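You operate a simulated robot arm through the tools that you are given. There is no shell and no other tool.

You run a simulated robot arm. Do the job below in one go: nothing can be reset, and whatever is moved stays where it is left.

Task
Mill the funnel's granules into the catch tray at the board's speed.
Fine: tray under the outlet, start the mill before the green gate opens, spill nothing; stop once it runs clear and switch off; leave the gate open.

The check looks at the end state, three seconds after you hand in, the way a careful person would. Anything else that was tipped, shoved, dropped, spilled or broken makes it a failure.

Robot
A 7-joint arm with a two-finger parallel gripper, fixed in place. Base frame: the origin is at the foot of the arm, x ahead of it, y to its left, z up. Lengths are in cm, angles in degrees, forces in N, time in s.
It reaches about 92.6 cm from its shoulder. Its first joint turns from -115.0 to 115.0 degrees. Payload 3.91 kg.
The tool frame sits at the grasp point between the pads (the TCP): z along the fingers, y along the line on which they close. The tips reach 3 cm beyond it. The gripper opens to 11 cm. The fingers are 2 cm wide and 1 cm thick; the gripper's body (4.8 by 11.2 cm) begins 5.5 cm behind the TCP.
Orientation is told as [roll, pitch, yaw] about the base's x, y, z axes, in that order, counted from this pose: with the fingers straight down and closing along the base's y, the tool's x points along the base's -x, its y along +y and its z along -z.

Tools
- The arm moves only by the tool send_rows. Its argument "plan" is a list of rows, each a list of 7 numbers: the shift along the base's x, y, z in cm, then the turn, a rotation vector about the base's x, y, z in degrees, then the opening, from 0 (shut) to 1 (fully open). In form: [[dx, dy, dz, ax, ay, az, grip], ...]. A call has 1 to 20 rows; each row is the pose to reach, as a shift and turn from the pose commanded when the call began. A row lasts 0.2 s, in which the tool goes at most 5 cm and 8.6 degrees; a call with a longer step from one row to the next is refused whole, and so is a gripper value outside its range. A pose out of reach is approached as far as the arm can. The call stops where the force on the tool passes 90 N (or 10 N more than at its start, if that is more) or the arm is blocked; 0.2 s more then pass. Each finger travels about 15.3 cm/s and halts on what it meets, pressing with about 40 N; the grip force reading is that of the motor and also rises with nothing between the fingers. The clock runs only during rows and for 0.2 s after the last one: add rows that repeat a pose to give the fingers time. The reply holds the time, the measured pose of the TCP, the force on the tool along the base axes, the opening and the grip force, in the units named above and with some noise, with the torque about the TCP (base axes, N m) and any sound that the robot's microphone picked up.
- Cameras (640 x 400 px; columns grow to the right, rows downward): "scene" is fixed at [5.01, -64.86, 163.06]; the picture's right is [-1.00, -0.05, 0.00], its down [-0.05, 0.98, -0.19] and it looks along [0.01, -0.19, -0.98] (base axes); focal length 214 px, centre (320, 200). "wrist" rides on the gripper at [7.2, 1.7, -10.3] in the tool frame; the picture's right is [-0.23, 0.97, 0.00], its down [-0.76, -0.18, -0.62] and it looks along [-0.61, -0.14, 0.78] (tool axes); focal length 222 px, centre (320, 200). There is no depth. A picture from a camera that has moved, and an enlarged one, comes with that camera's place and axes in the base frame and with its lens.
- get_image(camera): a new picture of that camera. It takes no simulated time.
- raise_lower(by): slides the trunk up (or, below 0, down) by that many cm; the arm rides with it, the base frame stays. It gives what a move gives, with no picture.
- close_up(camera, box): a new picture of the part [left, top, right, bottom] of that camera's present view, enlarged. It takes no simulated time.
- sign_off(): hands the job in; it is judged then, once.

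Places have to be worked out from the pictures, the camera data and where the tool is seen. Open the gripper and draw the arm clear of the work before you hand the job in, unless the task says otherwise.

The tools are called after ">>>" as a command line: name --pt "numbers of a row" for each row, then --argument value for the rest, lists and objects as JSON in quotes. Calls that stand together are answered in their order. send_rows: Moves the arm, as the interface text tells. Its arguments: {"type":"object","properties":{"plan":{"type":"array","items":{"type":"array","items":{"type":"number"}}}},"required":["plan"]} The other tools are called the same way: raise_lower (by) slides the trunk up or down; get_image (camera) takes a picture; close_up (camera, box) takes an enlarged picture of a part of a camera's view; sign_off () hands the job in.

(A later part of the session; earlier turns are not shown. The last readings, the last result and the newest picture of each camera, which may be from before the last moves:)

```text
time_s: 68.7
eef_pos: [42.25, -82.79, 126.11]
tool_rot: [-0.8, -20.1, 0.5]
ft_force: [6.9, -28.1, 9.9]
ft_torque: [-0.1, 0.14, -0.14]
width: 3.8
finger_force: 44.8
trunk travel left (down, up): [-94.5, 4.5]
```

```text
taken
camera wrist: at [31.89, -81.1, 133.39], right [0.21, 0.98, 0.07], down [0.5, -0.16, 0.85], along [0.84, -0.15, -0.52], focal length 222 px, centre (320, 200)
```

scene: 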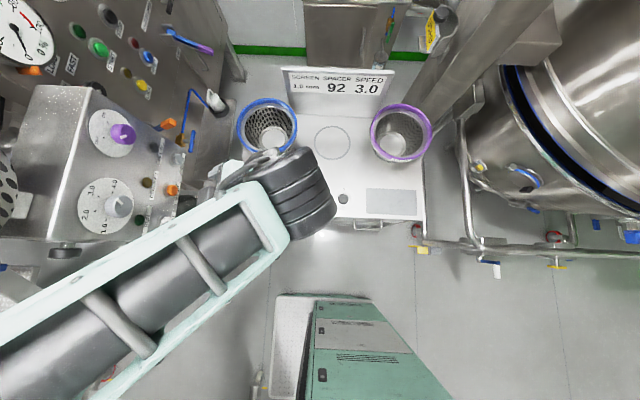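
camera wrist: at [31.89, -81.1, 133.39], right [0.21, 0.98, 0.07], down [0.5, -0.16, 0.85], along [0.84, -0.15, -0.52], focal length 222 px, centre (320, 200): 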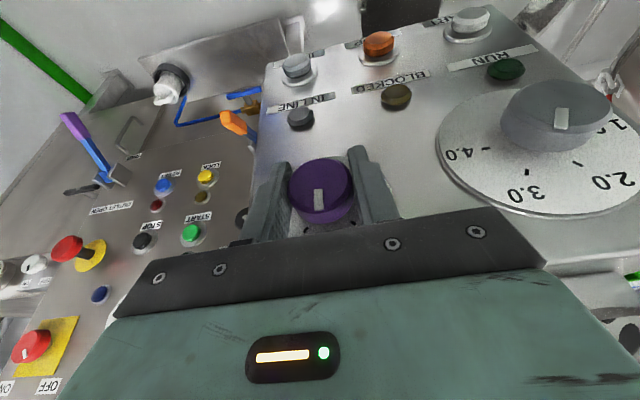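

First half turn done. I'll open, roll back -47° around the knob, regrip and turn the second half.

>>> send_rows --pt "0 -0.2 0 0 0 0 0.65" --pt "0 -0.2 0 0 0 0 0.65" --pt "0 -0.2 0 -8 0 0 0.65" --pt "0 -0.2 0 -16 0 0 0.65" --pt "0 -0.2 0 -24 0 0 0.65" --pt "0 -0.2 0 -32 0 0 0.65" --pt "0 -0.2 0 -40 0 0 0.65" --pt "0 -0.2 0 -47 0 0 0.65"

>>> get_image --camera "wrist"

```text
time_s: 70.5
eef_pos: [42.31, -82.84, 126.05]
tool_rot: [-49.4, -13.1, 15.3]
ft_force: [0.1, -0.9, 0.0]
ft_torque: [-0.01, 0.01, -0.02]
width: 7.16
finger_force: 0.0
trunk travel left (down, up): [-94.5, 4.5]
```

```text
taken
camera wrist: at [31.86, -76.39, 129.82], right [0.21, 0.71, -0.67], down [0.5, 0.51, 0.7], along [0.84, -0.48, -0.25], focal length 222 px, centre (320, 200)
```

wrist: 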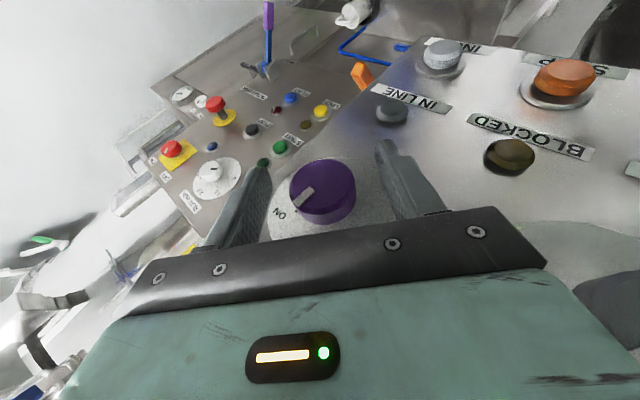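

>>> close_up --camera "wrist" --box '[260, 145, 400, 245]'

>>> close_up --camera "scene" --box '[60, 80, 200, 200]'

```text
4.00 times, centred on (330, 195) of wrist
camera zoom: at [31.86, -76.39, 129.82], right [0.21, 0.71, -0.67], down [0.5, 0.51, 0.7], along [0.84, -0.48, -0.25], focal length 888 px, centre (280, 220)
```

zoom: 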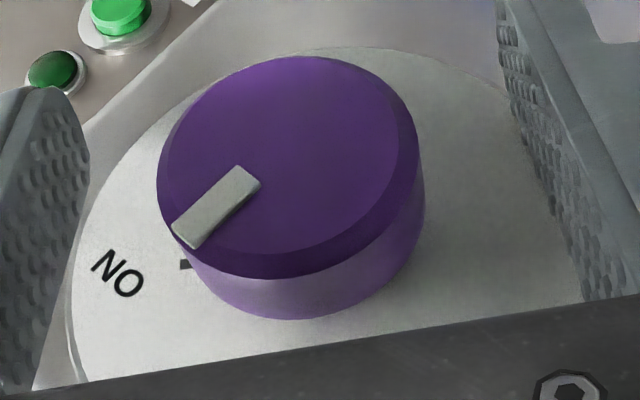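

```text
3.33 times, centred on (130, 140) of scene
camera zoom: at [5.01, -64.86, 163.06], right [-1.0, -0.05, 0.0], down [-0.05, 0.98, -0.19], along [0.01, -0.19, -0.98], focal length 715 px, centre (953, 400)
```

zoom: 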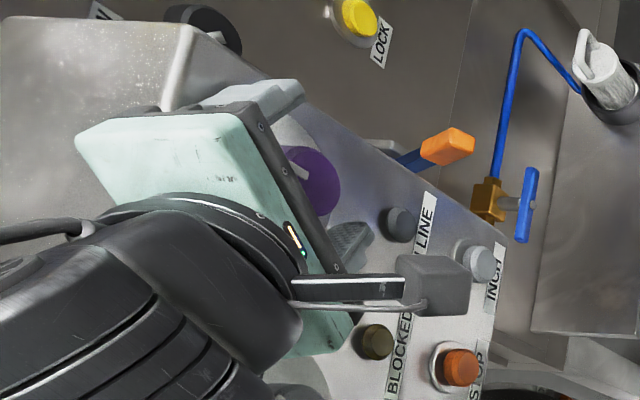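

The pointer has moved about halfway or more toward ON. I'll back off a bit to read it accurately before the second stroke.

>>> send_rows --pt "-4 0 0 0 0 0 0.65" --pt "-8 0 0 0 0 0 0.65" --pt "-12 0 0 0 0 0 0.65" --pt "-13 0 0 7 0 0 1" --pt "-13 0 0 14 0 0 1" --pt "-13 0 0 21 0 0 1" --pt "-13 0 0 28 0 0 1" --pt "-13 2 0 35 0 0 1" --pt "-13 4 0 42 0 0 1" --pt "-13 6 0 48 0 0 1"

>>> close_up --camera "scene" --box '[80, 100, 145, 165]'

>>> get_image --camera "wrist"

```text
time_s: 72.7
eef_pos: [29.24, -76.78, 126.01]
tool_rot: [0.5, -20.1, 0.1]
ft_force: [0.0, 0.4, 0.0]
ft_torque: [0.0, -0.01, 0.0]
width: 11.02
finger_force: 0.0
trunk travel left (down, up): [-94.5, 4.5]
```

```text
6.15 times, centred on (112, 132) of scene
camera zoom: at [5.01, -64.86, 163.06], right [-1.0, -0.05, 0.0], down [-0.05, 0.98, -0.19], along [0.01, -0.19, -0.98], focal length 1320 px, centre (1597, 615)
```

zoom: 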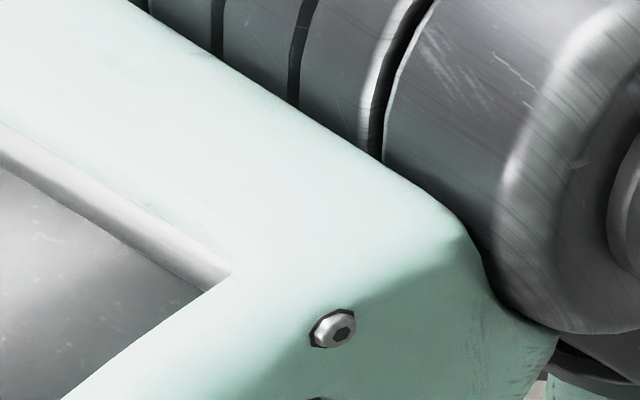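

```text
taken
camera wrist: at [18.89, -75.2, 133.3], right [0.21, 0.97, 0.09], down [0.5, -0.18, 0.84], along [0.84, -0.13, -0.53], focal length 222 px, centre (320, 200)
```

wrist: 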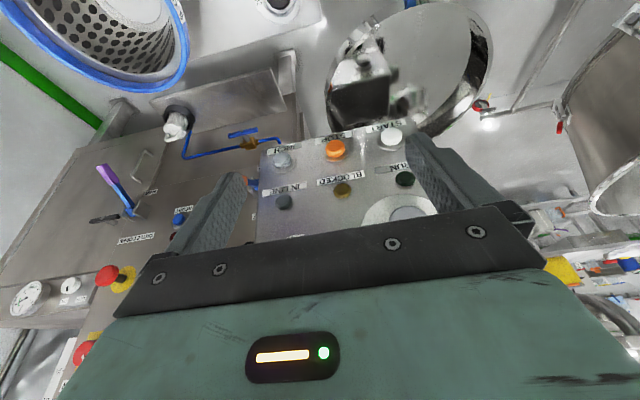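

I pitch up and rise a little so the purple dial is visible above the gripper.

>>> send_rows --pt "-3 0 1.5 0 -7 0 1" --pt "-6 -1 3 0 -14 0 1" --pt "-7 -2 5 0 -21 0 1" --pt "-7 -3 7 0 -26 0 1"

>>> get_image --camera "wrist"

>>> close_up --camera "wrist" --box '[250, 100, 350, 200]'

```text
time_s: 73.7
eef_pos: [22.2, -79.57, 133.17]
tool_rot: [0.4, -46.2, 0.1]
ft_force: [-0.1, 0.3, 0.5]
ft_torque: [-0.02, -0.02, -0.01]
width: 10.97
finger_force: 0.0
trunk travel left (down, up): [-94.5, 4.5]
```

```text
taken
camera wrist: at [9.7, -78.12, 135.2], right [0.15, 0.97, 0.17], down [0.08, -0.18, 0.98], along [0.99, -0.13, -0.1], focal length 222 px, centre (320, 200)
```

wrist: 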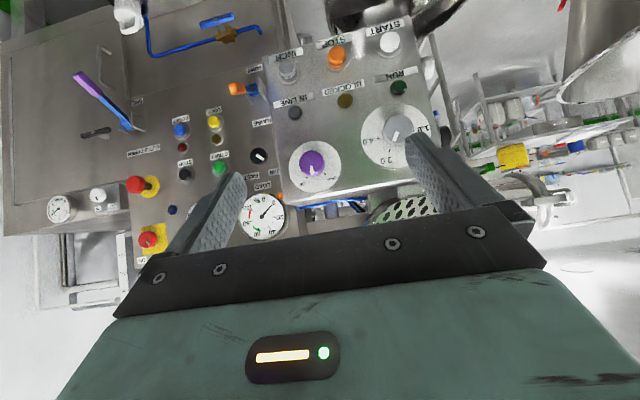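

```text
4.00 times, centred on (300, 150) of wrist
camera zoom: at [9.7, -78.12, 135.2], right [0.15, 0.97, 0.17], down [0.08, -0.18, 0.98], along [0.99, -0.13, -0.1], focal length 888 px, centre (400, 400)
```

zoom: 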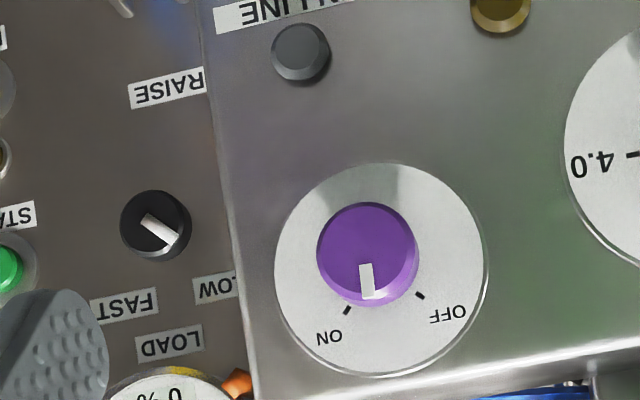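

The pointer is midway; about 46° more is needed. I'll repeat the stroke: approach at -47°, grip, turn +47°.

>>> send_rows --pt "2 0 -2 0 7 0 0.65" --pt "4 -1 -4 0 14 0 0.65" --pt "6 -2 -6 0 21 0 0.65" --pt "7 -3.1 -7.1 0 26.2 0 0.65"

>>> send_rows --pt "0 0 0 -8 0 0 0.65" --pt "0 0 0 -16 0 0 0.65" --pt "0 0 0 -24 0 0 0.65" --pt "0 0 0 -32 0 0 0.65" --pt "0 0 0 -40 0 0 0.65" --pt "0 0 0 -47.5 0 0 0.65" --pt "4 0 0 -47.5 0 0 0.65" --pt "8 0 0 -47.5 0 0 0.65" --pt "11 0 0 -47.5 0 0 0.65" --pt "13 0 0 -47.5 0 0 0.65" --pt "13 0 0 -47.5 0 0 0.65"

>>> get_image --camera "wrist"

```text
time_s: 74.7
eef_pos: [29.11, -82.71, 125.99]
tool_rot: [0.4, -19.8, 0.1]
ft_force: [0.1, 0.3, 0.8]
ft_torque: [-0.01, 0.02, 0.01]
width: 7.15
finger_force: 0.1
trunk travel left (down, up): [-94.5, 4.5]
```

```text
time_s: 77.1
eef_pos: [42.45, -82.93, 125.97]
tool_rot: [-48.9, -13.1, 15.0]
ft_force: [0.3, 1.0, 0.3]
ft_torque: [0.04, 0.01, -0.03]
width: 7.14
finger_force: 0.1
trunk travel left (down, up): [-94.5, 4.5]
```

```text
taken
camera wrist: at [32.06, -76.5, 129.81], right [0.21, 0.72, -0.66], down [0.51, 0.5, 0.7], along [0.84, -0.48, -0.26], focal length 222 px, centre (320, 200)
```

wrist: 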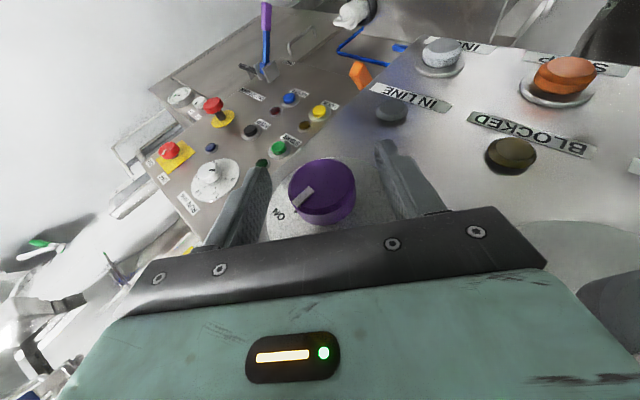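

Aligned again; gripping and turning +47°.

>>> send_rows --pt "0 0 0 0 0 0 0.3" --pt "0 0 0 0 0 0 0.2" --pt "0 0 0 0 0 0 0.2"

>>> send_rows --pt "0 0 0 6 0 0 0.2" --pt "0 0 0 12 0 0 0.2" --pt "0 0 0 18 0 0 0.2" --pt "0 0 0 24 0 0 0.2" --pt "0 0 0 30 0 0 0.2" --pt "0 0 0 36 0 0 0.2" --pt "0 0 0 42 0 0 0.2" --pt "0 0 0 47 0 0 0.2" --pt "0 0 0 47 0 0 0.2"

>>> get_image --camera "wrist"

```text
time_s: 77.9
eef_pos: [42.48, -82.84, 125.79]
tool_rot: [-48.6, -13.1, 15.1]
ft_force: [0.7, 5.7, -5.0]
ft_torque: [0.04, -0.21, -0.2]
width: 3.75
finger_force: 45.2
trunk travel left (down, up): [-94.5, 4.5]
```

```text
time_s: 79.9
eef_pos: [42.39, -82.9, 126.0]
tool_rot: [-0.3, -19.9, 0.2]
ft_force: [10.9, -8.7, -2.6]
ft_torque: [-0.35, -0.3, -0.41]
width: 3.75
finger_force: 45.0
out of reach, approached as far as the arm can: row 8
trunk travel left (down, up): [-94.5, 4.5]
```

```text
taken
camera wrist: at [31.98, -81.19, 133.21], right [0.21, 0.97, 0.07], down [0.5, -0.17, 0.85], along [0.84, -0.14, -0.53], focal length 222 px, centre (320, 200)
```

wrist: 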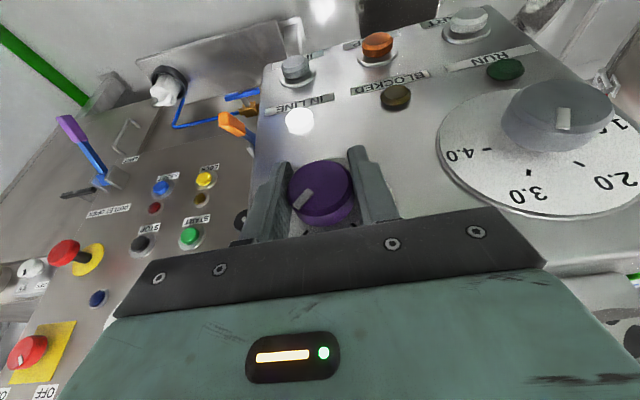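

The IN LINE lamp has lit, so the purple knob is the mill's switch and it is ON. Releasing and backing away along -x.

>>> send_rows --pt "0 0 0 0 0 0 0.65" --pt "0 0 0 0 0 0 0.65" --pt "-4 0 0 0 0 0 0.65" --pt "-8 0 0 0 0 0 0.65" --pt "-12 0 0 0 0 0 0.65" --pt "-16 0 0 0 0 0 0.65" --pt "-18 3 3 0 0 0 0.65" --pt "-18 7 5 0 0 0 1"

>>> get_image --camera "wrist"

>>> get_image --camera "scene"

```text
time_s: 81.7
eef_pos: [24.49, -75.7, 130.87]
tool_rot: [-0.2, -19.9, 0.3]
ft_force: [-0.9, 0.2, 0.5]
ft_torque: [0.01, -0.07, 0.01]
width: 11.0
finger_force: 0.1
trunk travel left (down, up): [-94.5, 4.5]
```

```text
taken
camera wrist: at [14.13, -74.16, 138.16], right [0.21, 0.97, 0.08], down [0.5, -0.17, 0.85], along [0.84, -0.14, -0.53], focal length 222 px, centre (320, 200)
```

wrist: 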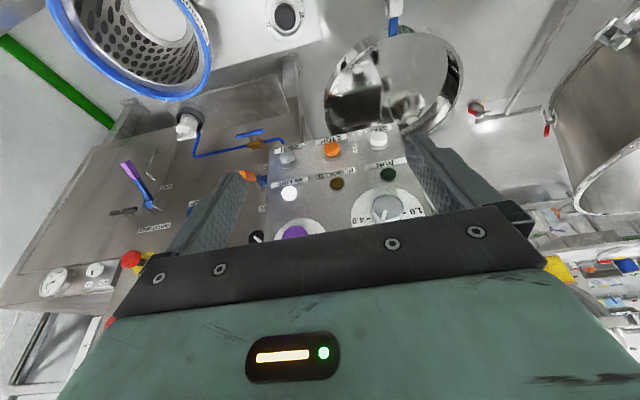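

```text
taken
```

scene: 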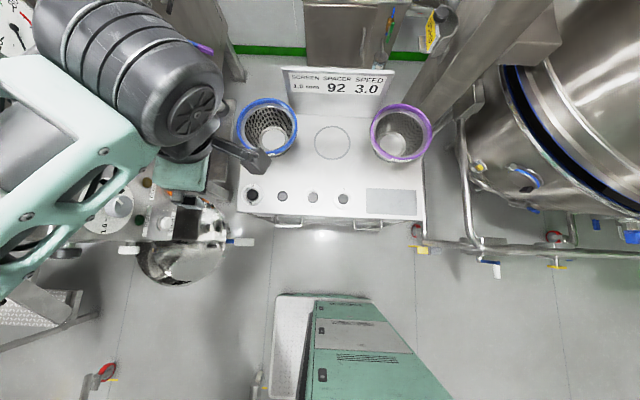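

Next is the tray. I'll retreat and look down on the tray and its handle.

>>> send_rows --pt "-2 3 1 0 5 0 1" --pt "-4 6 2 0 10 0 1" --pt "-6 9 3 0 15 0 1" --pt "-8 12 4 0 20 0 1" --pt "-10 14 4 0 20 0 1"

>>> get_image --camera "wrist"

>>> close_up --camera "scene" --box '[120, 170, 280, 300]'

```text
time_s: 82.9
eef_pos: [14.52, -61.88, 134.79]
tool_rot: [0.0, 0.2, 0.3]
ft_force: [0.5, -0.3, 0.7]
ft_torque: [0.03, 0.01, -0.03]
width: 10.98
finger_force: 0.0
trunk travel left (down, up): [-94.5, 4.5]
```

```text
taken
camera wrist: at [7.25, -60.23, 145.25], right [0.22, 0.98, 0.0], down [0.76, -0.17, 0.62], along [0.61, -0.14, -0.78], focal length 222 px, centre (320, 200)
```

wrist: 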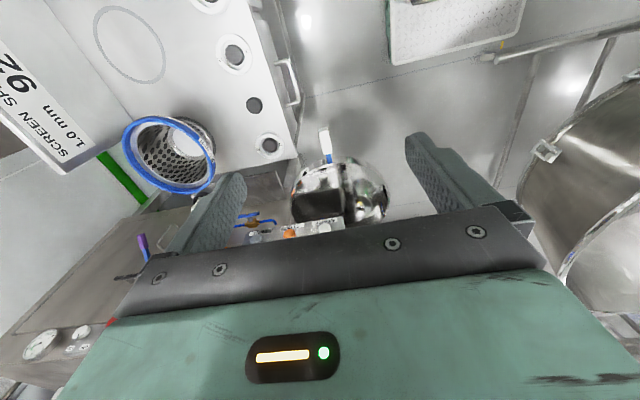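

```text
3.08 times, centred on (200, 235) of scene
camera zoom: at [5.01, -64.86, 163.06], right [-1.0, -0.05, 0.0], down [-0.05, 0.98, -0.19], along [0.01, -0.19, -0.98], focal length 660 px, centre (689, 92)
```

zoom: 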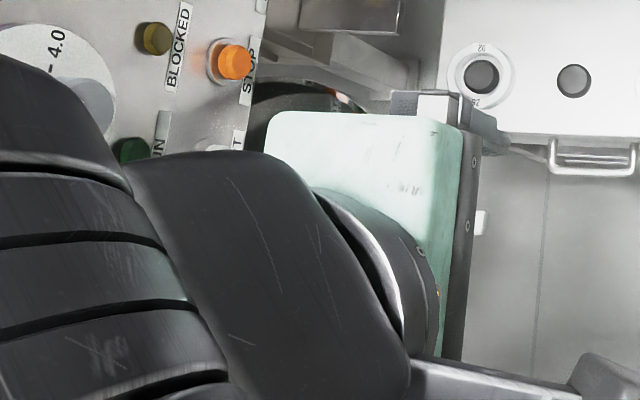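

>>> close_up --camera "wrist" --box '[270, 110, 410, 240]'

```text
3.08 times, centred on (340, 175) of wrist
camera zoom: at [7.25, -60.23, 145.25], right [0.22, 0.98, 0.0], down [0.76, -0.17, 0.62], along [0.61, -0.14, -0.78], focal length 684 px, centre (258, 277)
```

zoom: 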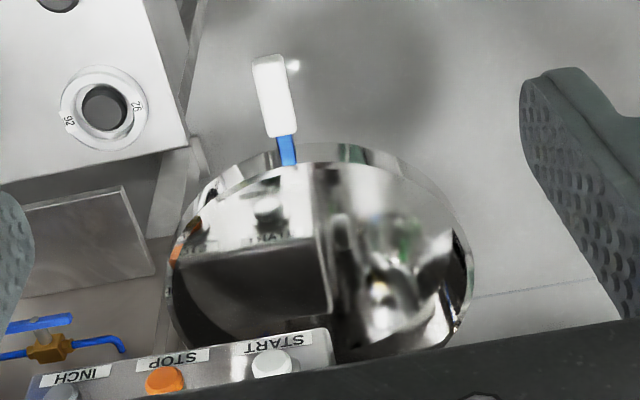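

The white grip is near (27.5, -63.8, 99.3), pointing along -x from the tray. Before lowering, I'll check where the forearm is relative to the box in the scene view.

>>> get_image --camera "scene"

```text
taken
```

scene: 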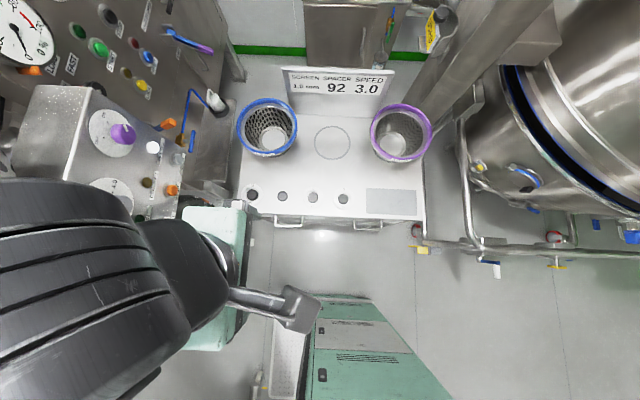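

The forearm sits over the free space in front of the box. I'll lower the trunk in steps, checking the scene each time.

>>> raise_lower --by -14

>>> get_image --camera "scene"

```text
time_s: 84.6
eef_pos: [14.39, -61.91, 120.81]
tool_rot: [0.0, 0.1, 0.3]
ft_force: [0.6, -0.4, 0.4]
ft_torque: [0.02, 0.03, 0.01]
width: 11.02
finger_force: 0.0
trunk travel left (down, up): [-80.5, 18.5]
```

```text
taken
```

scene: 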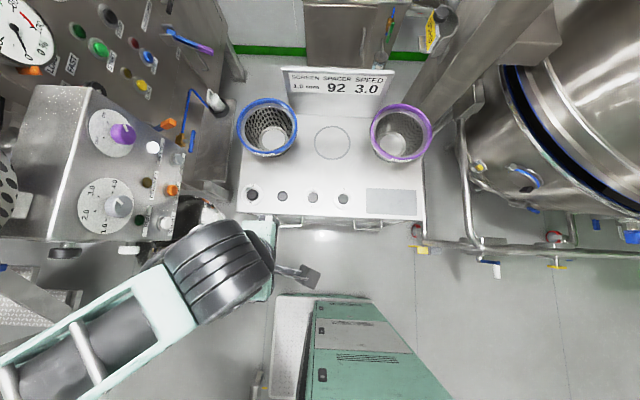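

The forearm is clear of the box. Before touching the tray I'll rehearse the first half of its swing arc in the air at this trunk height (same arm geometry as the real one, 21 cm higher).

>>> send_rows --pt "4.5 -0.6 0 0 0 0 0.5" --pt "9 -1.2 0 0 0 0 0.5" --pt "13.1 -1.9 0 0 0 0 0.5" --pt "15.2 2.5 0 0 0 -5 0.5" --pt "17.6 6.6 0 0 0 -10 0.5" --pt "20.4 10.6 0 0 0 -15 0.5" --pt "23.5 14.3 0 0 0 -20 0.5" --pt "26.9 17.7 0 0 0 -25 0.5" --pt "30.6 20.8 0 0 0 -30 0.5" --pt "34.5 23.5 0 0 0 -35 0.5" --pt "38.7 25.9 0 0 0 -40 0.5" --pt "43.1 27.9 0 0 0 -45 0.5"

>>> get_image --camera "scene"

>>> get_image --camera "wrist"

```text
time_s: 87.2
eef_pos: [57.54, -33.92, 120.83]
tool_rot: [0.0, 0.1, -44.8]
ft_force: [1.2, -0.2, -0.1]
ft_torque: [0.01, -0.02, -0.02]
width: 5.51
finger_force: 0.0
trunk travel left (down, up): [-80.5, 18.5]
```

```text
taken
```

scene: 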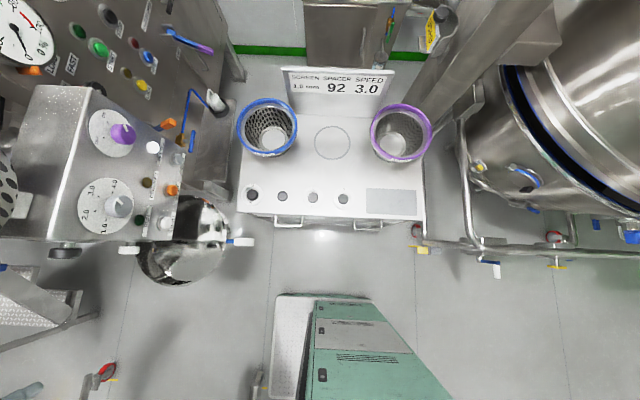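

```text
taken
camera wrist: at [53.61, -27.64, 131.35], right [0.85, 0.53, 0.0], down [0.42, -0.66, 0.62], along [0.33, -0.53, -0.78], focal length 222 px, centre (320, 200)
```

wrist: 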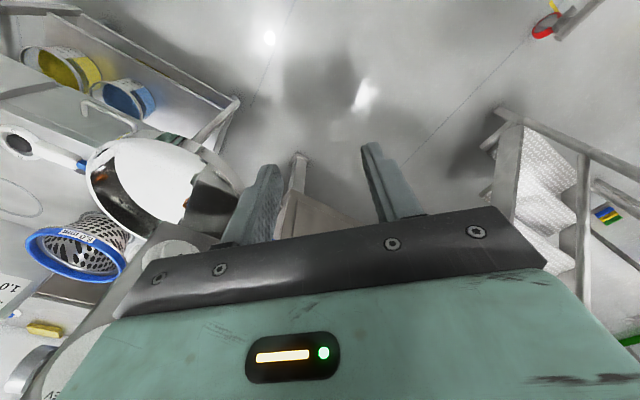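

The rehearsal arc is fully reachable. I'll use this side view to measure tray, handle and swing arm better.

>>> close_up --camera "wrist" --box '[0, 80, 260, 260]'

```text
2.22 times, centred on (130, 170) of wrist
camera zoom: at [53.61, -27.64, 131.35], right [0.85, 0.53, 0.0], down [0.42, -0.66, 0.62], along [0.33, -0.53, -0.78], focal length 494 px, centre (742, 267)
```

zoom: 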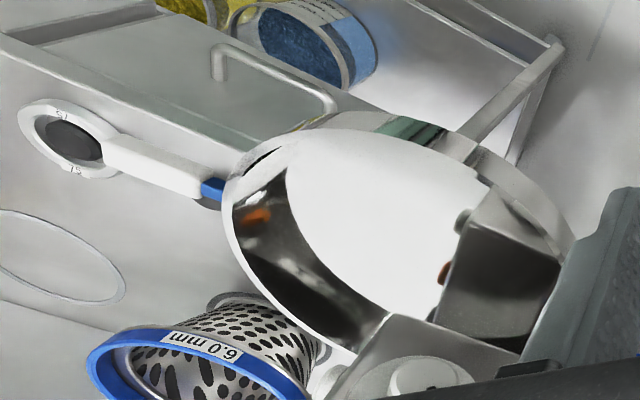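

Handle centre refined to about (27, -63.6, 99.6), axis along x, about 3 cm wide. I retrace the arc to stand over the handle.

>>> send_rows --pt "-4.4 -2 0 0 0 5 0.55" --pt "-8.6 -4.4 0 0 0 10 0.55" --pt "-12.5 -7.1 0 0 0 15 0.55" --pt "-16.2 -10.2 0 0 0 20 0.55" --pt "-19.6 -13.6 0 0 0 25 0.55" --pt "-22.7 -17.3 0 0 0 30 0.55" --pt "-25.5 -21.3 0 0 0 35 0.55" --pt "-27.9 -25.4 0 0 0 40 0.55" --pt "-30.3 -29.7 0 0 0 44.8 0.55" --pt "-30.5 -29.7 0 0 0 44.8 0.55"

>>> raise_lower --by -12

>>> get_image --camera "wrist"

>>> get_image --camera "scene"

```text
time_s: 89.4
eef_pos: [27.01, -63.72, 120.82]
tool_rot: [-0.1, 0.2, 0.1]
ft_force: [-0.7, 0.6, 0.2]
ft_torque: [-0.01, 0.04, 0.0]
width: 6.03
finger_force: 0.1
trunk travel left (down, up): [-80.5, 18.5]
```

```text
time_s: 90.9
eef_pos: [27.05, -63.6, 108.81]
tool_rot: [0.1, 0.1, 0.1]
ft_force: [-0.4, -0.3, 0.9]
ft_torque: [0.03, -0.03, 0.03]
width: 6.04
finger_force: 0.2
trunk travel left (down, up): [-68.5, 30.5]
```

```text
taken
camera wrist: at [19.84, -62.02, 119.28], right [0.23, 0.97, 0.0], down [0.76, -0.18, 0.62], along [0.61, -0.14, -0.78], focal length 222 px, centre (320, 200)
```

wrist: 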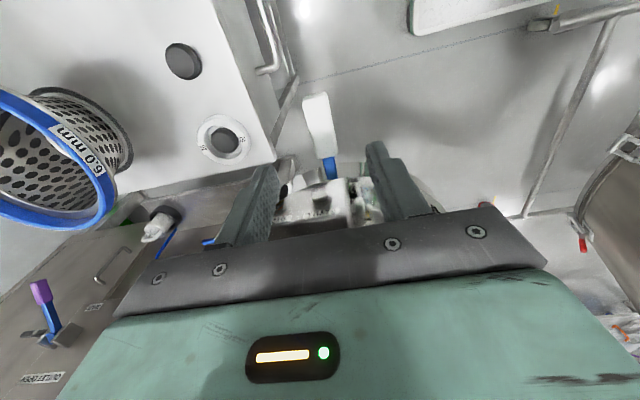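

```text
taken
```

scene: 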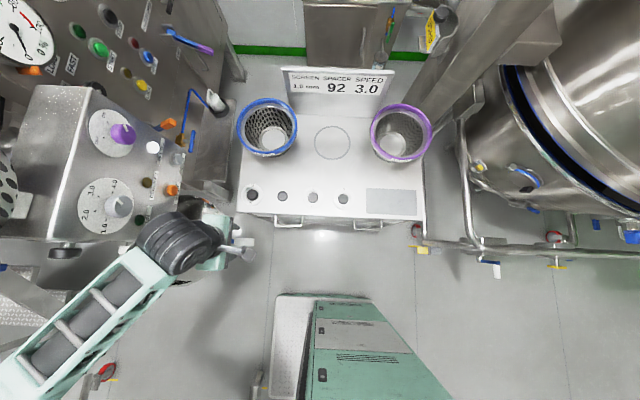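

The handle grip is exactly below the TCP. Lowering the last 9 cm so the fingers straddle it.

>>> raise_lower --by -9

>>> get_image --camera "wrist"

```text
time_s: 92.2
eef_pos: [26.96, -63.66, 99.83]
tool_rot: [0.1, 0.1, 0.1]
ft_force: [-0.7, -1.0, -0.5]
ft_torque: [0.0, -0.03, -0.01]
width: 6.08
finger_force: 0.0
trunk travel left (down, up): [-59.5, 39.5]
```

```text
taken
camera wrist: at [19.84, -62.02, 110.28], right [0.23, 0.97, 0.0], down [0.76, -0.18, 0.62], along [0.61, -0.14, -0.78], focal length 222 px, centre (320, 200)
```

wrist: 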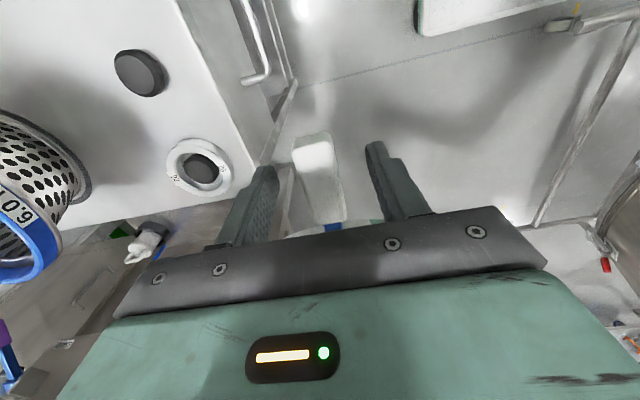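

The fingers straddle the handle. I narrow them to about 4.3 cm and swing slowly along the arc about the post, first 15°.

>>> send_rows --pt "0 0 0 0 0 0 0.39" --pt "0.4 0.9 0 0 0 -1 0.39" --pt "0.8 1.8 0 0 0 -2 0.39" --pt "1.2 2.7 0 0 0 -3 0.39" --pt "2.55 5.3 0 0 0 -6 0.39" --pt "4.0 7.8 0 0 0 -9 0.39" --pt "5.6 10.25 0 0 0 -12 0.39" --pt "7.3 12.6 0 0 0 -15 0.39" --pt "7.3 12.6 0 0 0 -15 0.39"

>>> get_image --camera "wrist"

>>> get_image --camera "scene"

```text
time_s: 94.2
eef_pos: [34.33, -51.01, 99.8]
tool_rot: [0.0, 0.2, -14.9]
ft_force: [0.3, 0.6, 0.2]
ft_torque: [0.01, 0.03, -0.02]
width: 4.28
finger_force: 0.1
trunk travel left (down, up): [-59.5, 39.5]
```

```text
taken
camera wrist: at [27.82, -47.5, 110.24], right [0.47, 0.88, 0.0], down [0.69, -0.37, 0.62], along [0.55, -0.29, -0.78], focal length 222 px, centre (320, 200)
```

wrist: 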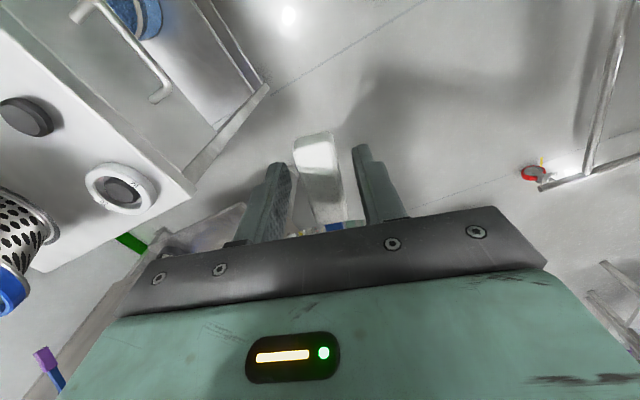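

```text
taken
```

scene: 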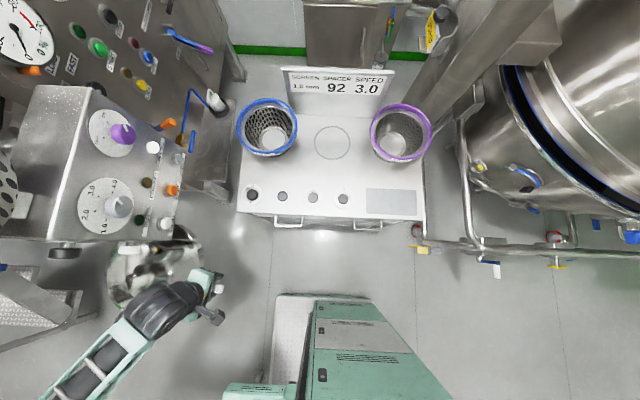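

The tray follows smoothly and the handle stays aligned between the fingers, so the pivot estimate is good. Continuing another 30° or so.

>>> send_rows --pt "0.9 1.15 0 0 0 -1.5 0.39" --pt "1.84 2.29 0 0 0 -3 0.39" --pt "3.8 4.46 0 0 0 -6 0.39" --pt "5.86 6.52 0 0 0 -9 0.39" --pt "8.04 8.46 0 0 0 -12 0.39" --pt "10.31 10.3 0 0 0 -15 0.39" --pt "12.67 12.0 0 0 0 -18 0.39" --pt "15.12 13.6 0 0 0 -21 0.39" --pt "17.66 15.05 0 0 0 -24 0.39" --pt "20.26 16.37 0 0 0 -27 0.39" --pt "22.92 17.55 0 0 0 -30 0.39" --pt "25.65 18.59 0 0 0 -33 0.39" --pt "25.65 18.59 0 0 0 -33 0.39"

>>> get_image --camera "wrist"

>>> get_image --camera "scene"

```text
time_s: 97.0
eef_pos: [60.15, -32.63, 99.68]
tool_rot: [0.0, 0.1, -47.8]
ft_force: [-0.5, -0.3, -0.2]
ft_torque: [0.03, -0.03, -0.04]
width: 4.29
finger_force: 0.0
trunk travel left (down, up): [-59.5, 39.5]
```

```text
taken
camera wrist: at [56.53, -26.13, 110.15], right [0.88, 0.48, 0.0], down [0.38, -0.69, 0.62], along [0.3, -0.54, -0.78], focal length 222 px, centre (320, 200)
```

wrist: 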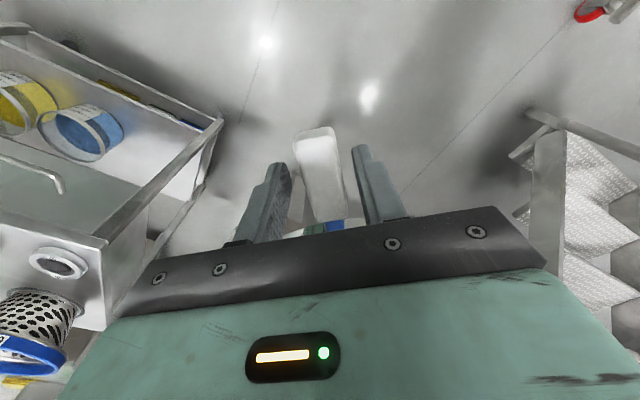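

```text
taken
```

scene: 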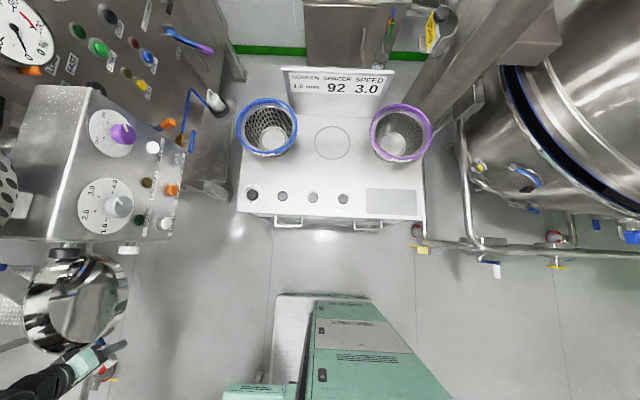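

Tray has swung 48° without any force. To keep the wrist away from the green gate handle further on, I now tilt the hand 45° about its closing axis (fingers toward the tray), staying astride the handle.

>>> send_rows --pt "0 0 0 -5.56 -5.04 0 0.39" --pt "0 0 0 -11.1 -10.1 0 0.39" --pt "0 0 0 -16.7 -15.1 0 0.39" --pt "0 0 0 -22.2 -20.2 0 0.39" --pt "0 0 0 -27.8 -25.2 0 0.39" --pt "0 0 0 -33.3 -30.2 0 0.39"

>>> get_image --camera "wrist"

```text
time_s: 98.3
eef_pos: [59.98, -32.56, 99.99]
tool_rot: [0.1, -44.9, -48.0]
ft_force: [0.1, -0.9, 0.0]
ft_torque: [-0.02, 0.01, -0.04]
width: 4.3
finger_force: 0.1
trunk travel left (down, up): [-59.5, 39.5]
```

```text
taken
camera wrist: at [52.94, -22.23, 102.17], right [0.83, 0.53, 0.16], down [-0.07, -0.19, 0.98], along [0.55, -0.82, -0.13], focal length 222 px, centre (320, 200)
```

wrist: 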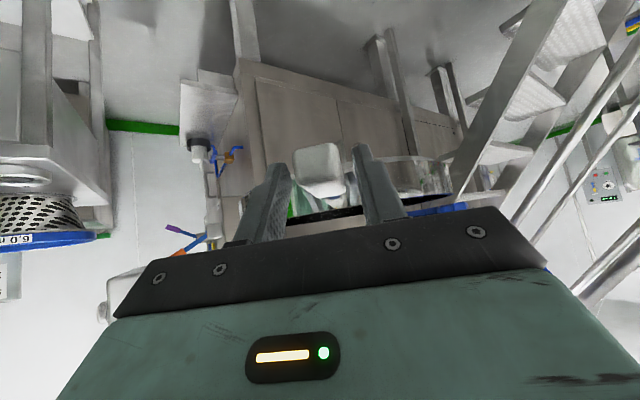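

Handle still between the fingers. Continuing the arc another 24° with yaw following.

>>> send_rows --pt "1.38 0.46 0 0 0 -1.5 0.39" --pt "2.77 0.89 0 0 0 -3 0.39" --pt "5.59 1.64 0 0 0 -6 0.39" --pt "8.43 2.24 0 0 0 -9 0.39" --pt "11.31 2.69 0 0 0 -12 0.39" --pt "14.21 2.99 0 0 0 -15 0.39" --pt "17.11 3.14 0 0 0 -18 0.39" --pt "20.02 3.14 0 0 0 -21 0.39" --pt "22.93 2.98 0 0 0 -24 0.39" --pt "22.93 2.98 0 0 0 -24 0.39"

>>> get_image --camera "wrist"

```text
time_s: 100.5
eef_pos: [73.28, -29.48, 99.87]
tool_rot: [0.0, -44.8, -61.9]
ft_force: [0.9, -1.0, -0.7]
ft_torque: [0.02, 0.04, -0.01]
width: 4.3
finger_force: 0.1
out of reach, approached as far as the arm can: row 6, 7, 8, 9, 10
trunk travel left (down, up): [-59.5, 39.5]
```

```text
taken
camera wrist: at [68.78, -17.7, 102.15], right [0.93, 0.32, 0.16], down [-0.11, -0.17, 0.98], along [0.34, -0.93, -0.13], focal length 222 px, centre (320, 200)
```

wrist: 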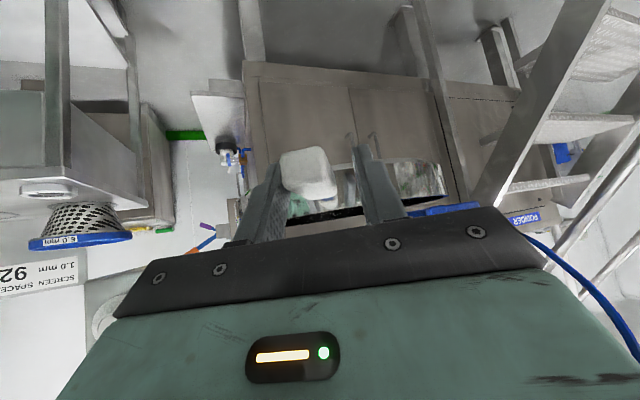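

The reach runs out here at this trunk height (tray swung about 62°); higher trunk gives more reach. I'll lift the hand off the handle, backing away, then raise the trunk and continue by pushing the tray's rim from the near side.

>>> send_rows --pt "-0.8 1.6 2 0 0 0 0.5" --pt "-1.6 3.2 4 0 0 0 0.6" --pt "-3 6 6 0 0 0 0.6" --pt "-5 9 8 0 0 0 0.6"

>>> get_image --camera "wrist"

```text
time_s: 101.5
eef_pos: [68.28, -20.12, 108.09]
tool_rot: [-0.1, -44.8, -61.3]
ft_force: [0.7, 0.9, 0.0]
ft_torque: [-0.03, -0.01, -0.04]
width: 6.59
finger_force: 0.0
out of reach, approached as far as the arm can: row 2, 3
trunk travel left (down, up): [-59.5, 39.5]
```

```text
taken
camera wrist: at [63.81, -8.42, 110.45], right [0.93, 0.32, 0.16], down [-0.11, -0.17, 0.98], along [0.35, -0.93, -0.13], focal length 222 px, centre (320, 200)
```

wrist: 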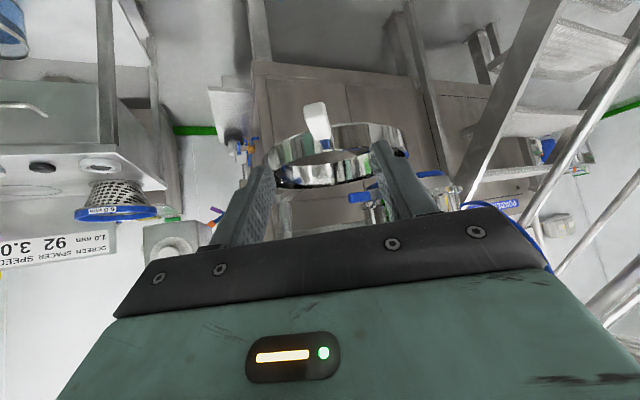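

The tray now stands swung by about 62°, with the hand clear. Raising the trunk by 25 cm.

>>> raise_lower --by 25

>>> send_rows --pt "-1 0 -4 0 0 4 0.3" --pt "-2 0 -8 0 0 8 0.2" --pt "-3 0 -12 0 0 12 0.1" --pt "-4 0 -16 0 0 16 0" --pt "-5 0 -20 0 0 20 0" --pt "-6 0 -24 0 0 24 0" --pt "-7 0 -28 0 0 28 0" --pt "-8 0 -31 0 0 32 0"

>>> get_image --camera "wrist"

```text
time_s: 104.1
eef_pos: [68.43, -20.16, 133.18]
tool_rot: [0.0, -44.7, -61.4]
ft_force: [0.2, 0.5, 0.5]
ft_torque: [0.03, 0.01, 0.04]
width: 6.61
finger_force: 0.0
trunk travel left (down, up): [-84.5, 14.5]
```

```text
time_s: 105.9
eef_pos: [60.64, -20.25, 101.91]
tool_rot: [-0.1, -44.8, -29.4]
ft_force: [-0.3, 1.0, 0.3]
ft_torque: [0.03, 0.02, 0.02]
width: 0.0
finger_force: 37.8
out of reach, approached as far as the arm can: row 8
trunk travel left (down, up): [-84.5, 14.5]
```

```text
taken
camera wrist: at [50.65, -12.65, 104.15], right [0.62, 0.77, 0.16], down [0.0, -0.2, 0.98], along [0.78, -0.61, -0.13], focal length 222 px, centre (320, 200)
```

wrist: 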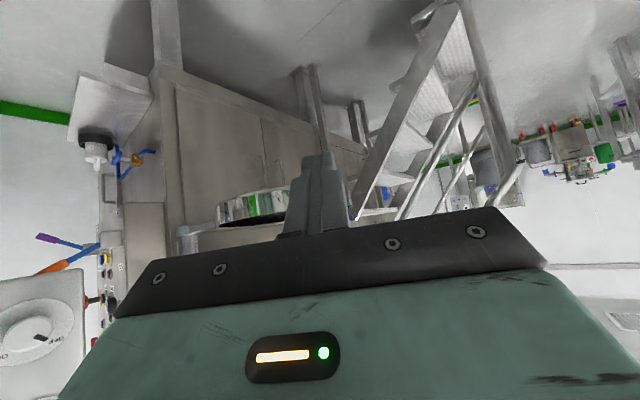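

Closed fingers, trunk higher. Now I level the fingers and move to the near side of the tray rim, staying short of contact.

>>> send_rows --pt "0 -2 -0.5 -3.7 -6.6 0 0" --pt "0 -4 -1 -7.5 -13.2 0 0" --pt "0 -6 -2 -11.2 -19.9 0 0" --pt "0 -8 -3 -15 -26.5 0 0" --pt "0 -11 -4 -18.7 -33.1 0 0" --pt "0 -14 -4 -18.7 -33.1 0 0" --pt "0 -17 -4 -18.7 -33.1 0 0"

>>> get_image --camera "wrist"

>>> get_image --camera "scene"

```text
time_s: 107.5
eef_pos: [60.54, -37.2, 97.99]
tool_rot: [-0.7, -82.9, -28.9]
ft_force: [-0.1, -0.5, -0.4]
ft_torque: [-0.01, 0.01, 0.0]
width: 0.01
finger_force: 37.6
trunk travel left (down, up): [-84.5, 14.5]
```

```text
taken
camera wrist: at [51.67, -30.31, 92.24], right [0.5, 0.83, 0.22], down [-0.54, 0.1, 0.83], along [0.67, -0.54, 0.51], focal length 222 px, centre (320, 200)
```

wrist: 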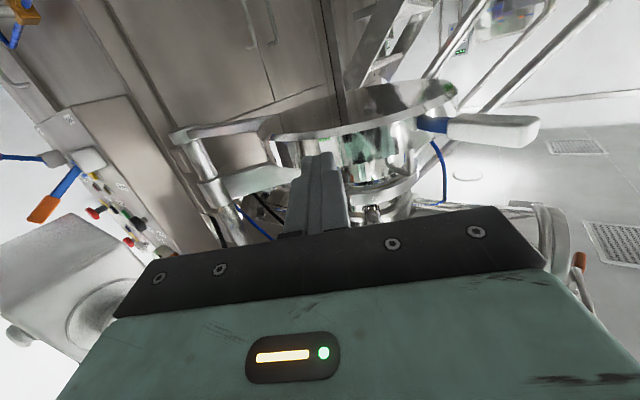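

```text
taken
```

scene: 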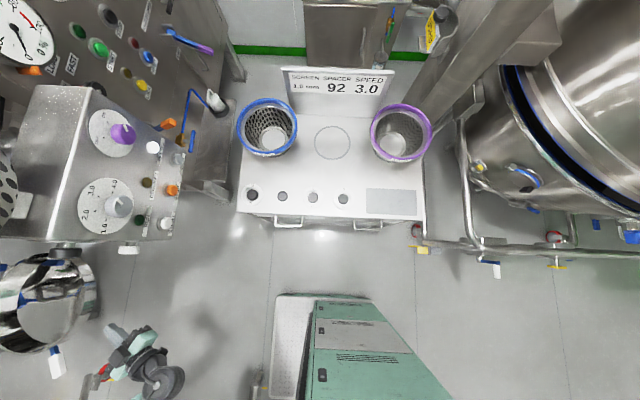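

The scene confirms the tray at about (81, -44). I push its near rim along the arc with the closed fingertips, to about 65° post angle, then check.

>>> send_rows --pt "3 0.3 0 0 0 0 0" --pt "5.5 0.7 0 0 0 0 0" --pt "7.4 0.9 0 0 0 0 0" --pt "9.4 0.65 0 0 0 0 0" --pt "11.4 0.4 0 0 0 0 0" --pt "13.2 0 0 0 0 0 0" --pt "15 -0.4 0 0 0 0 0" --pt "16.7 -0.95 0 0 0 0 0" --pt "18.4 -1.5 0 0 0 0 0" --pt "20 -2.2 0 0 0 0 0" --pt "21.7 -2.9 0 0 0 0 0"

>>> get_image --camera "wrist"

```text
time_s: 109.9
eef_pos: [82.18, -40.75, 97.95]
tool_rot: [-1.8, -82.8, -28.2]
ft_force: [-0.3, -1.3, 0.3]
ft_torque: [0.02, -0.03, 0.04]
width: 0.0
finger_force: 37.4
trunk travel left (down, up): [-84.5, 14.5]
```

```text
taken
camera wrist: at [73.28, -33.78, 92.28], right [0.51, 0.83, 0.22], down [-0.54, 0.11, 0.83], along [0.67, -0.55, 0.51], focal length 222 px, centre (320, 200)
```

wrist: 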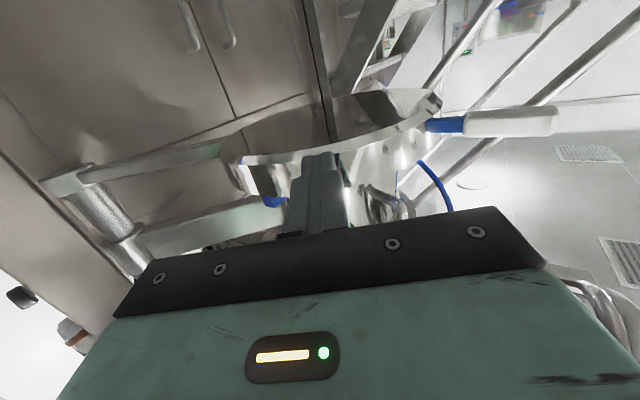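

The tray moved ahead with low force. I'll enlarge to see tray versus the chamber.

>>> close_up --camera "wrist" --box '[200, 60, 480, 230]'

```text
2.29 times, centred on (340, 145) of wrist
camera zoom: at [73.28, -33.78, 92.28], right [0.51, 0.83, 0.22], down [-0.54, 0.11, 0.83], along [0.67, -0.55, 0.51], focal length 508 px, centre (274, 326)
```

zoom: 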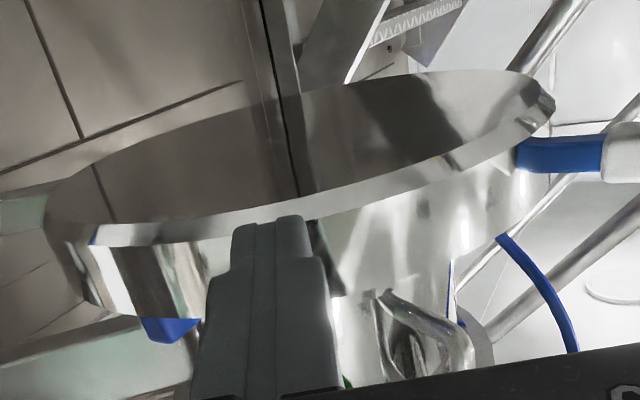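

We see the tray's mirrored underside next to the chamber. Pushing on gently another ~13°.

>>> send_rows --pt "1.6 -0.6 0 0 0 0 0" --pt "3.2 -1.2 0 0 0 0 0" --pt "4.7 -2.1 0 0 0 0 0" --pt "6.2 -3.1 0 0 0 0 0" --pt "7.6 -4.2 0 0 0 0 0" --pt "7.6 -4.2 0 0 0 0 0"

>>> get_image --camera "wrist"

>>> close_up --camera "wrist" --box '[200, 60, 480, 230]'

```text
time_s: 111.3
eef_pos: [90.13, -44.37, 97.86]
tool_rot: [-0.8, -82.7, -28.8]
ft_force: [0.1, -0.3, 0.2]
ft_torque: [0.0, 0.03, -0.04]
width: 0.0
finger_force: 37.3
trunk travel left (down, up): [-84.5, 14.5]
```

```text
taken
camera wrist: at [81.18, -37.37, 92.05], right [0.51, 0.83, 0.22], down [-0.54, 0.1, 0.83], along [0.67, -0.54, 0.5], focal length 222 px, centre (320, 200)
```

wrist: 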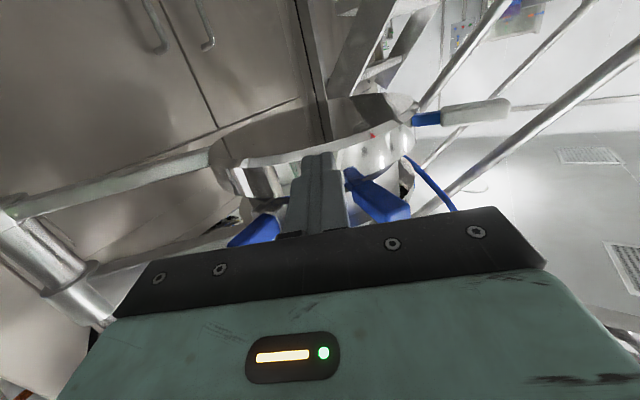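

```text
2.29 times, centred on (340, 145) of wrist
camera zoom: at [81.18, -37.37, 92.05], right [0.51, 0.83, 0.22], down [-0.54, 0.1, 0.83], along [0.67, -0.54, 0.5], focal length 508 px, centre (274, 326)
```

zoom: 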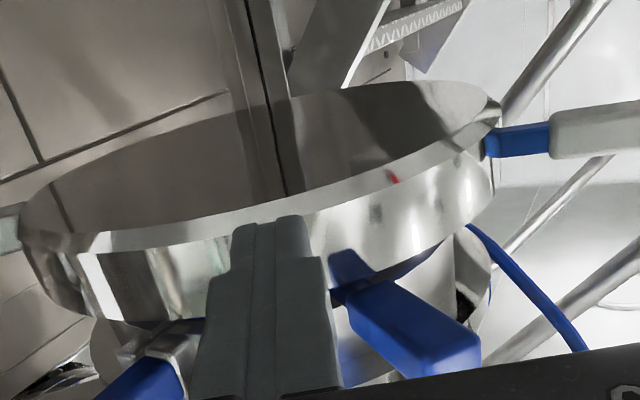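

The tray is nearly beneath the chamber; about 6–8° remain by my estimate. I push a bit more in small steps, watching for a stop.

>>> send_rows --pt "0.7 -0.7 0 0 0 0 0" --pt "1.4 -1.4 0 0 0 0 0" --pt "2.1 -2.1 0 0 0 0 0" --pt "2.8 -2.8 0 0 0 0 0" --pt "2.8 -2.8 0 0 0 0 0"

>>> close_up --camera "wrist" --box '[180, 50, 480, 230]'

```text
time_s: 112.3
eef_pos: [91.7, -46.1, 97.87]
tool_rot: [-0.7, -82.7, -28.9]
ft_force: [-76.9, 41.9, 32.8]
ft_torque: [-0.44, -1.39, 0.7]
width: 0.01
finger_force: 38.3
trunk travel left (down, up): [-84.5, 14.5]
stopped in row 4: the force on the tool passed its limit at 106 N (the readings are from after the stop); the commanded pose is now the measured one
```

```text
2.13 times, centred on (330, 140) of wrist
camera zoom: at [82.87, -39.25, 92.03], right [0.5, 0.83, 0.22], down [-0.54, 0.1, 0.84], along [0.67, -0.54, 0.5], focal length 474 px, centre (299, 328)
```

zoom: 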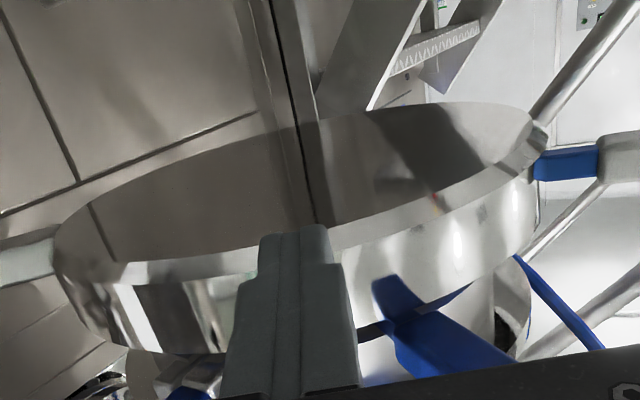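

A hard stop: 106 N along the finger axis with the tray near (105.4, -53.7). I'll back off and view the tray against the mill from the +y side.

>>> send_rows --pt "-1.5 1 0 0 0 0 0" --pt "-4 3 0 0 0 0 0" --pt "-7 5 0 0 0 0 0" --pt "-9 8 0 0 0 -4 0" --pt "-10 12 0 0 0 -9 0" --pt "-10 16 2 0 0 -14 0" --pt "-10 20 4 0 0 -19 0" --pt "-9 24 6 0 0 -24 0" --pt "-8 28 8 0 0 -30 0" --pt "-8 32 9 0 0 -36 0"

>>> get_image --camera "wrist"

```text
time_s: 114.5
eef_pos: [84.54, -14.45, 105.92]
tool_rot: [-1.3, -82.3, -64.3]
ft_force: [0.1, -0.6, 0.1]
ft_torque: [0.0, -0.01, -0.01]
width: 0.0
finger_force: 38.1
trunk travel left (down, up): [-84.5, 14.5]
```

```text
taken
camera wrist: at [81.41, -3.67, 100.27], right [0.9, 0.37, 0.22], down [-0.37, 0.4, 0.84], along [0.23, -0.84, 0.5], focal length 222 px, centre (320, 200)
```

wrist: 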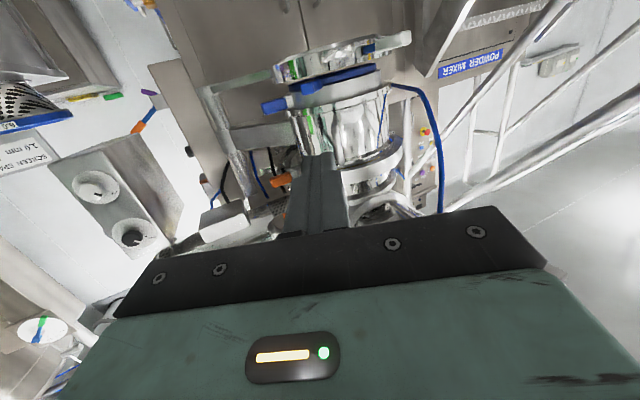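

>>> close_up --camera "wrist" --box '[230, 10, 470, 220]'

```text
1.90 times, centred on (350, 115) of wrist
camera zoom: at [81.41, -3.67, 100.27], right [0.9, 0.37, 0.22], down [-0.37, 0.4, 0.84], along [0.23, -0.84, 0.5], focal length 423 px, centre (263, 362)
```

zoom: 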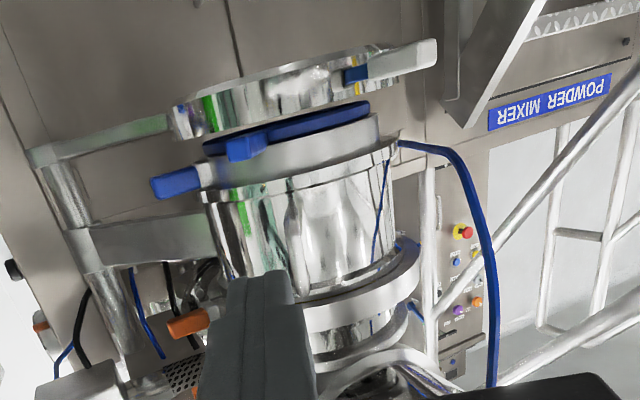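

The tray now hangs directly beneath the chamber with a visible gap. I'll zoom in to compare centres.

>>> close_up --camera "wrist" --box '[260, 20, 420, 150]'

```text
3.08 times, centred on (340, 85) of wrist
camera zoom: at [81.41, -3.67, 100.27], right [0.9, 0.37, 0.22], down [-0.37, 0.4, 0.84], along [0.23, -0.84, 0.5], focal length 684 px, centre (258, 554)
```

zoom: 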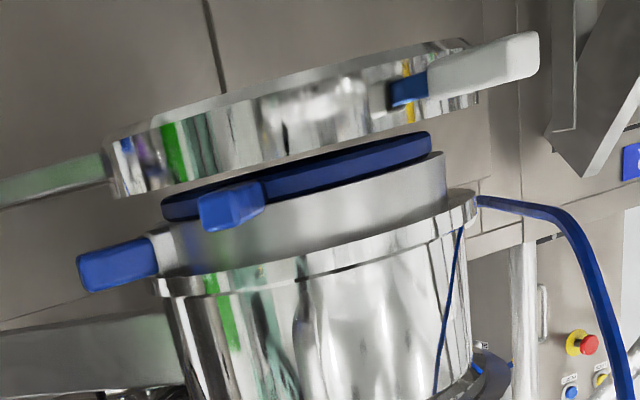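

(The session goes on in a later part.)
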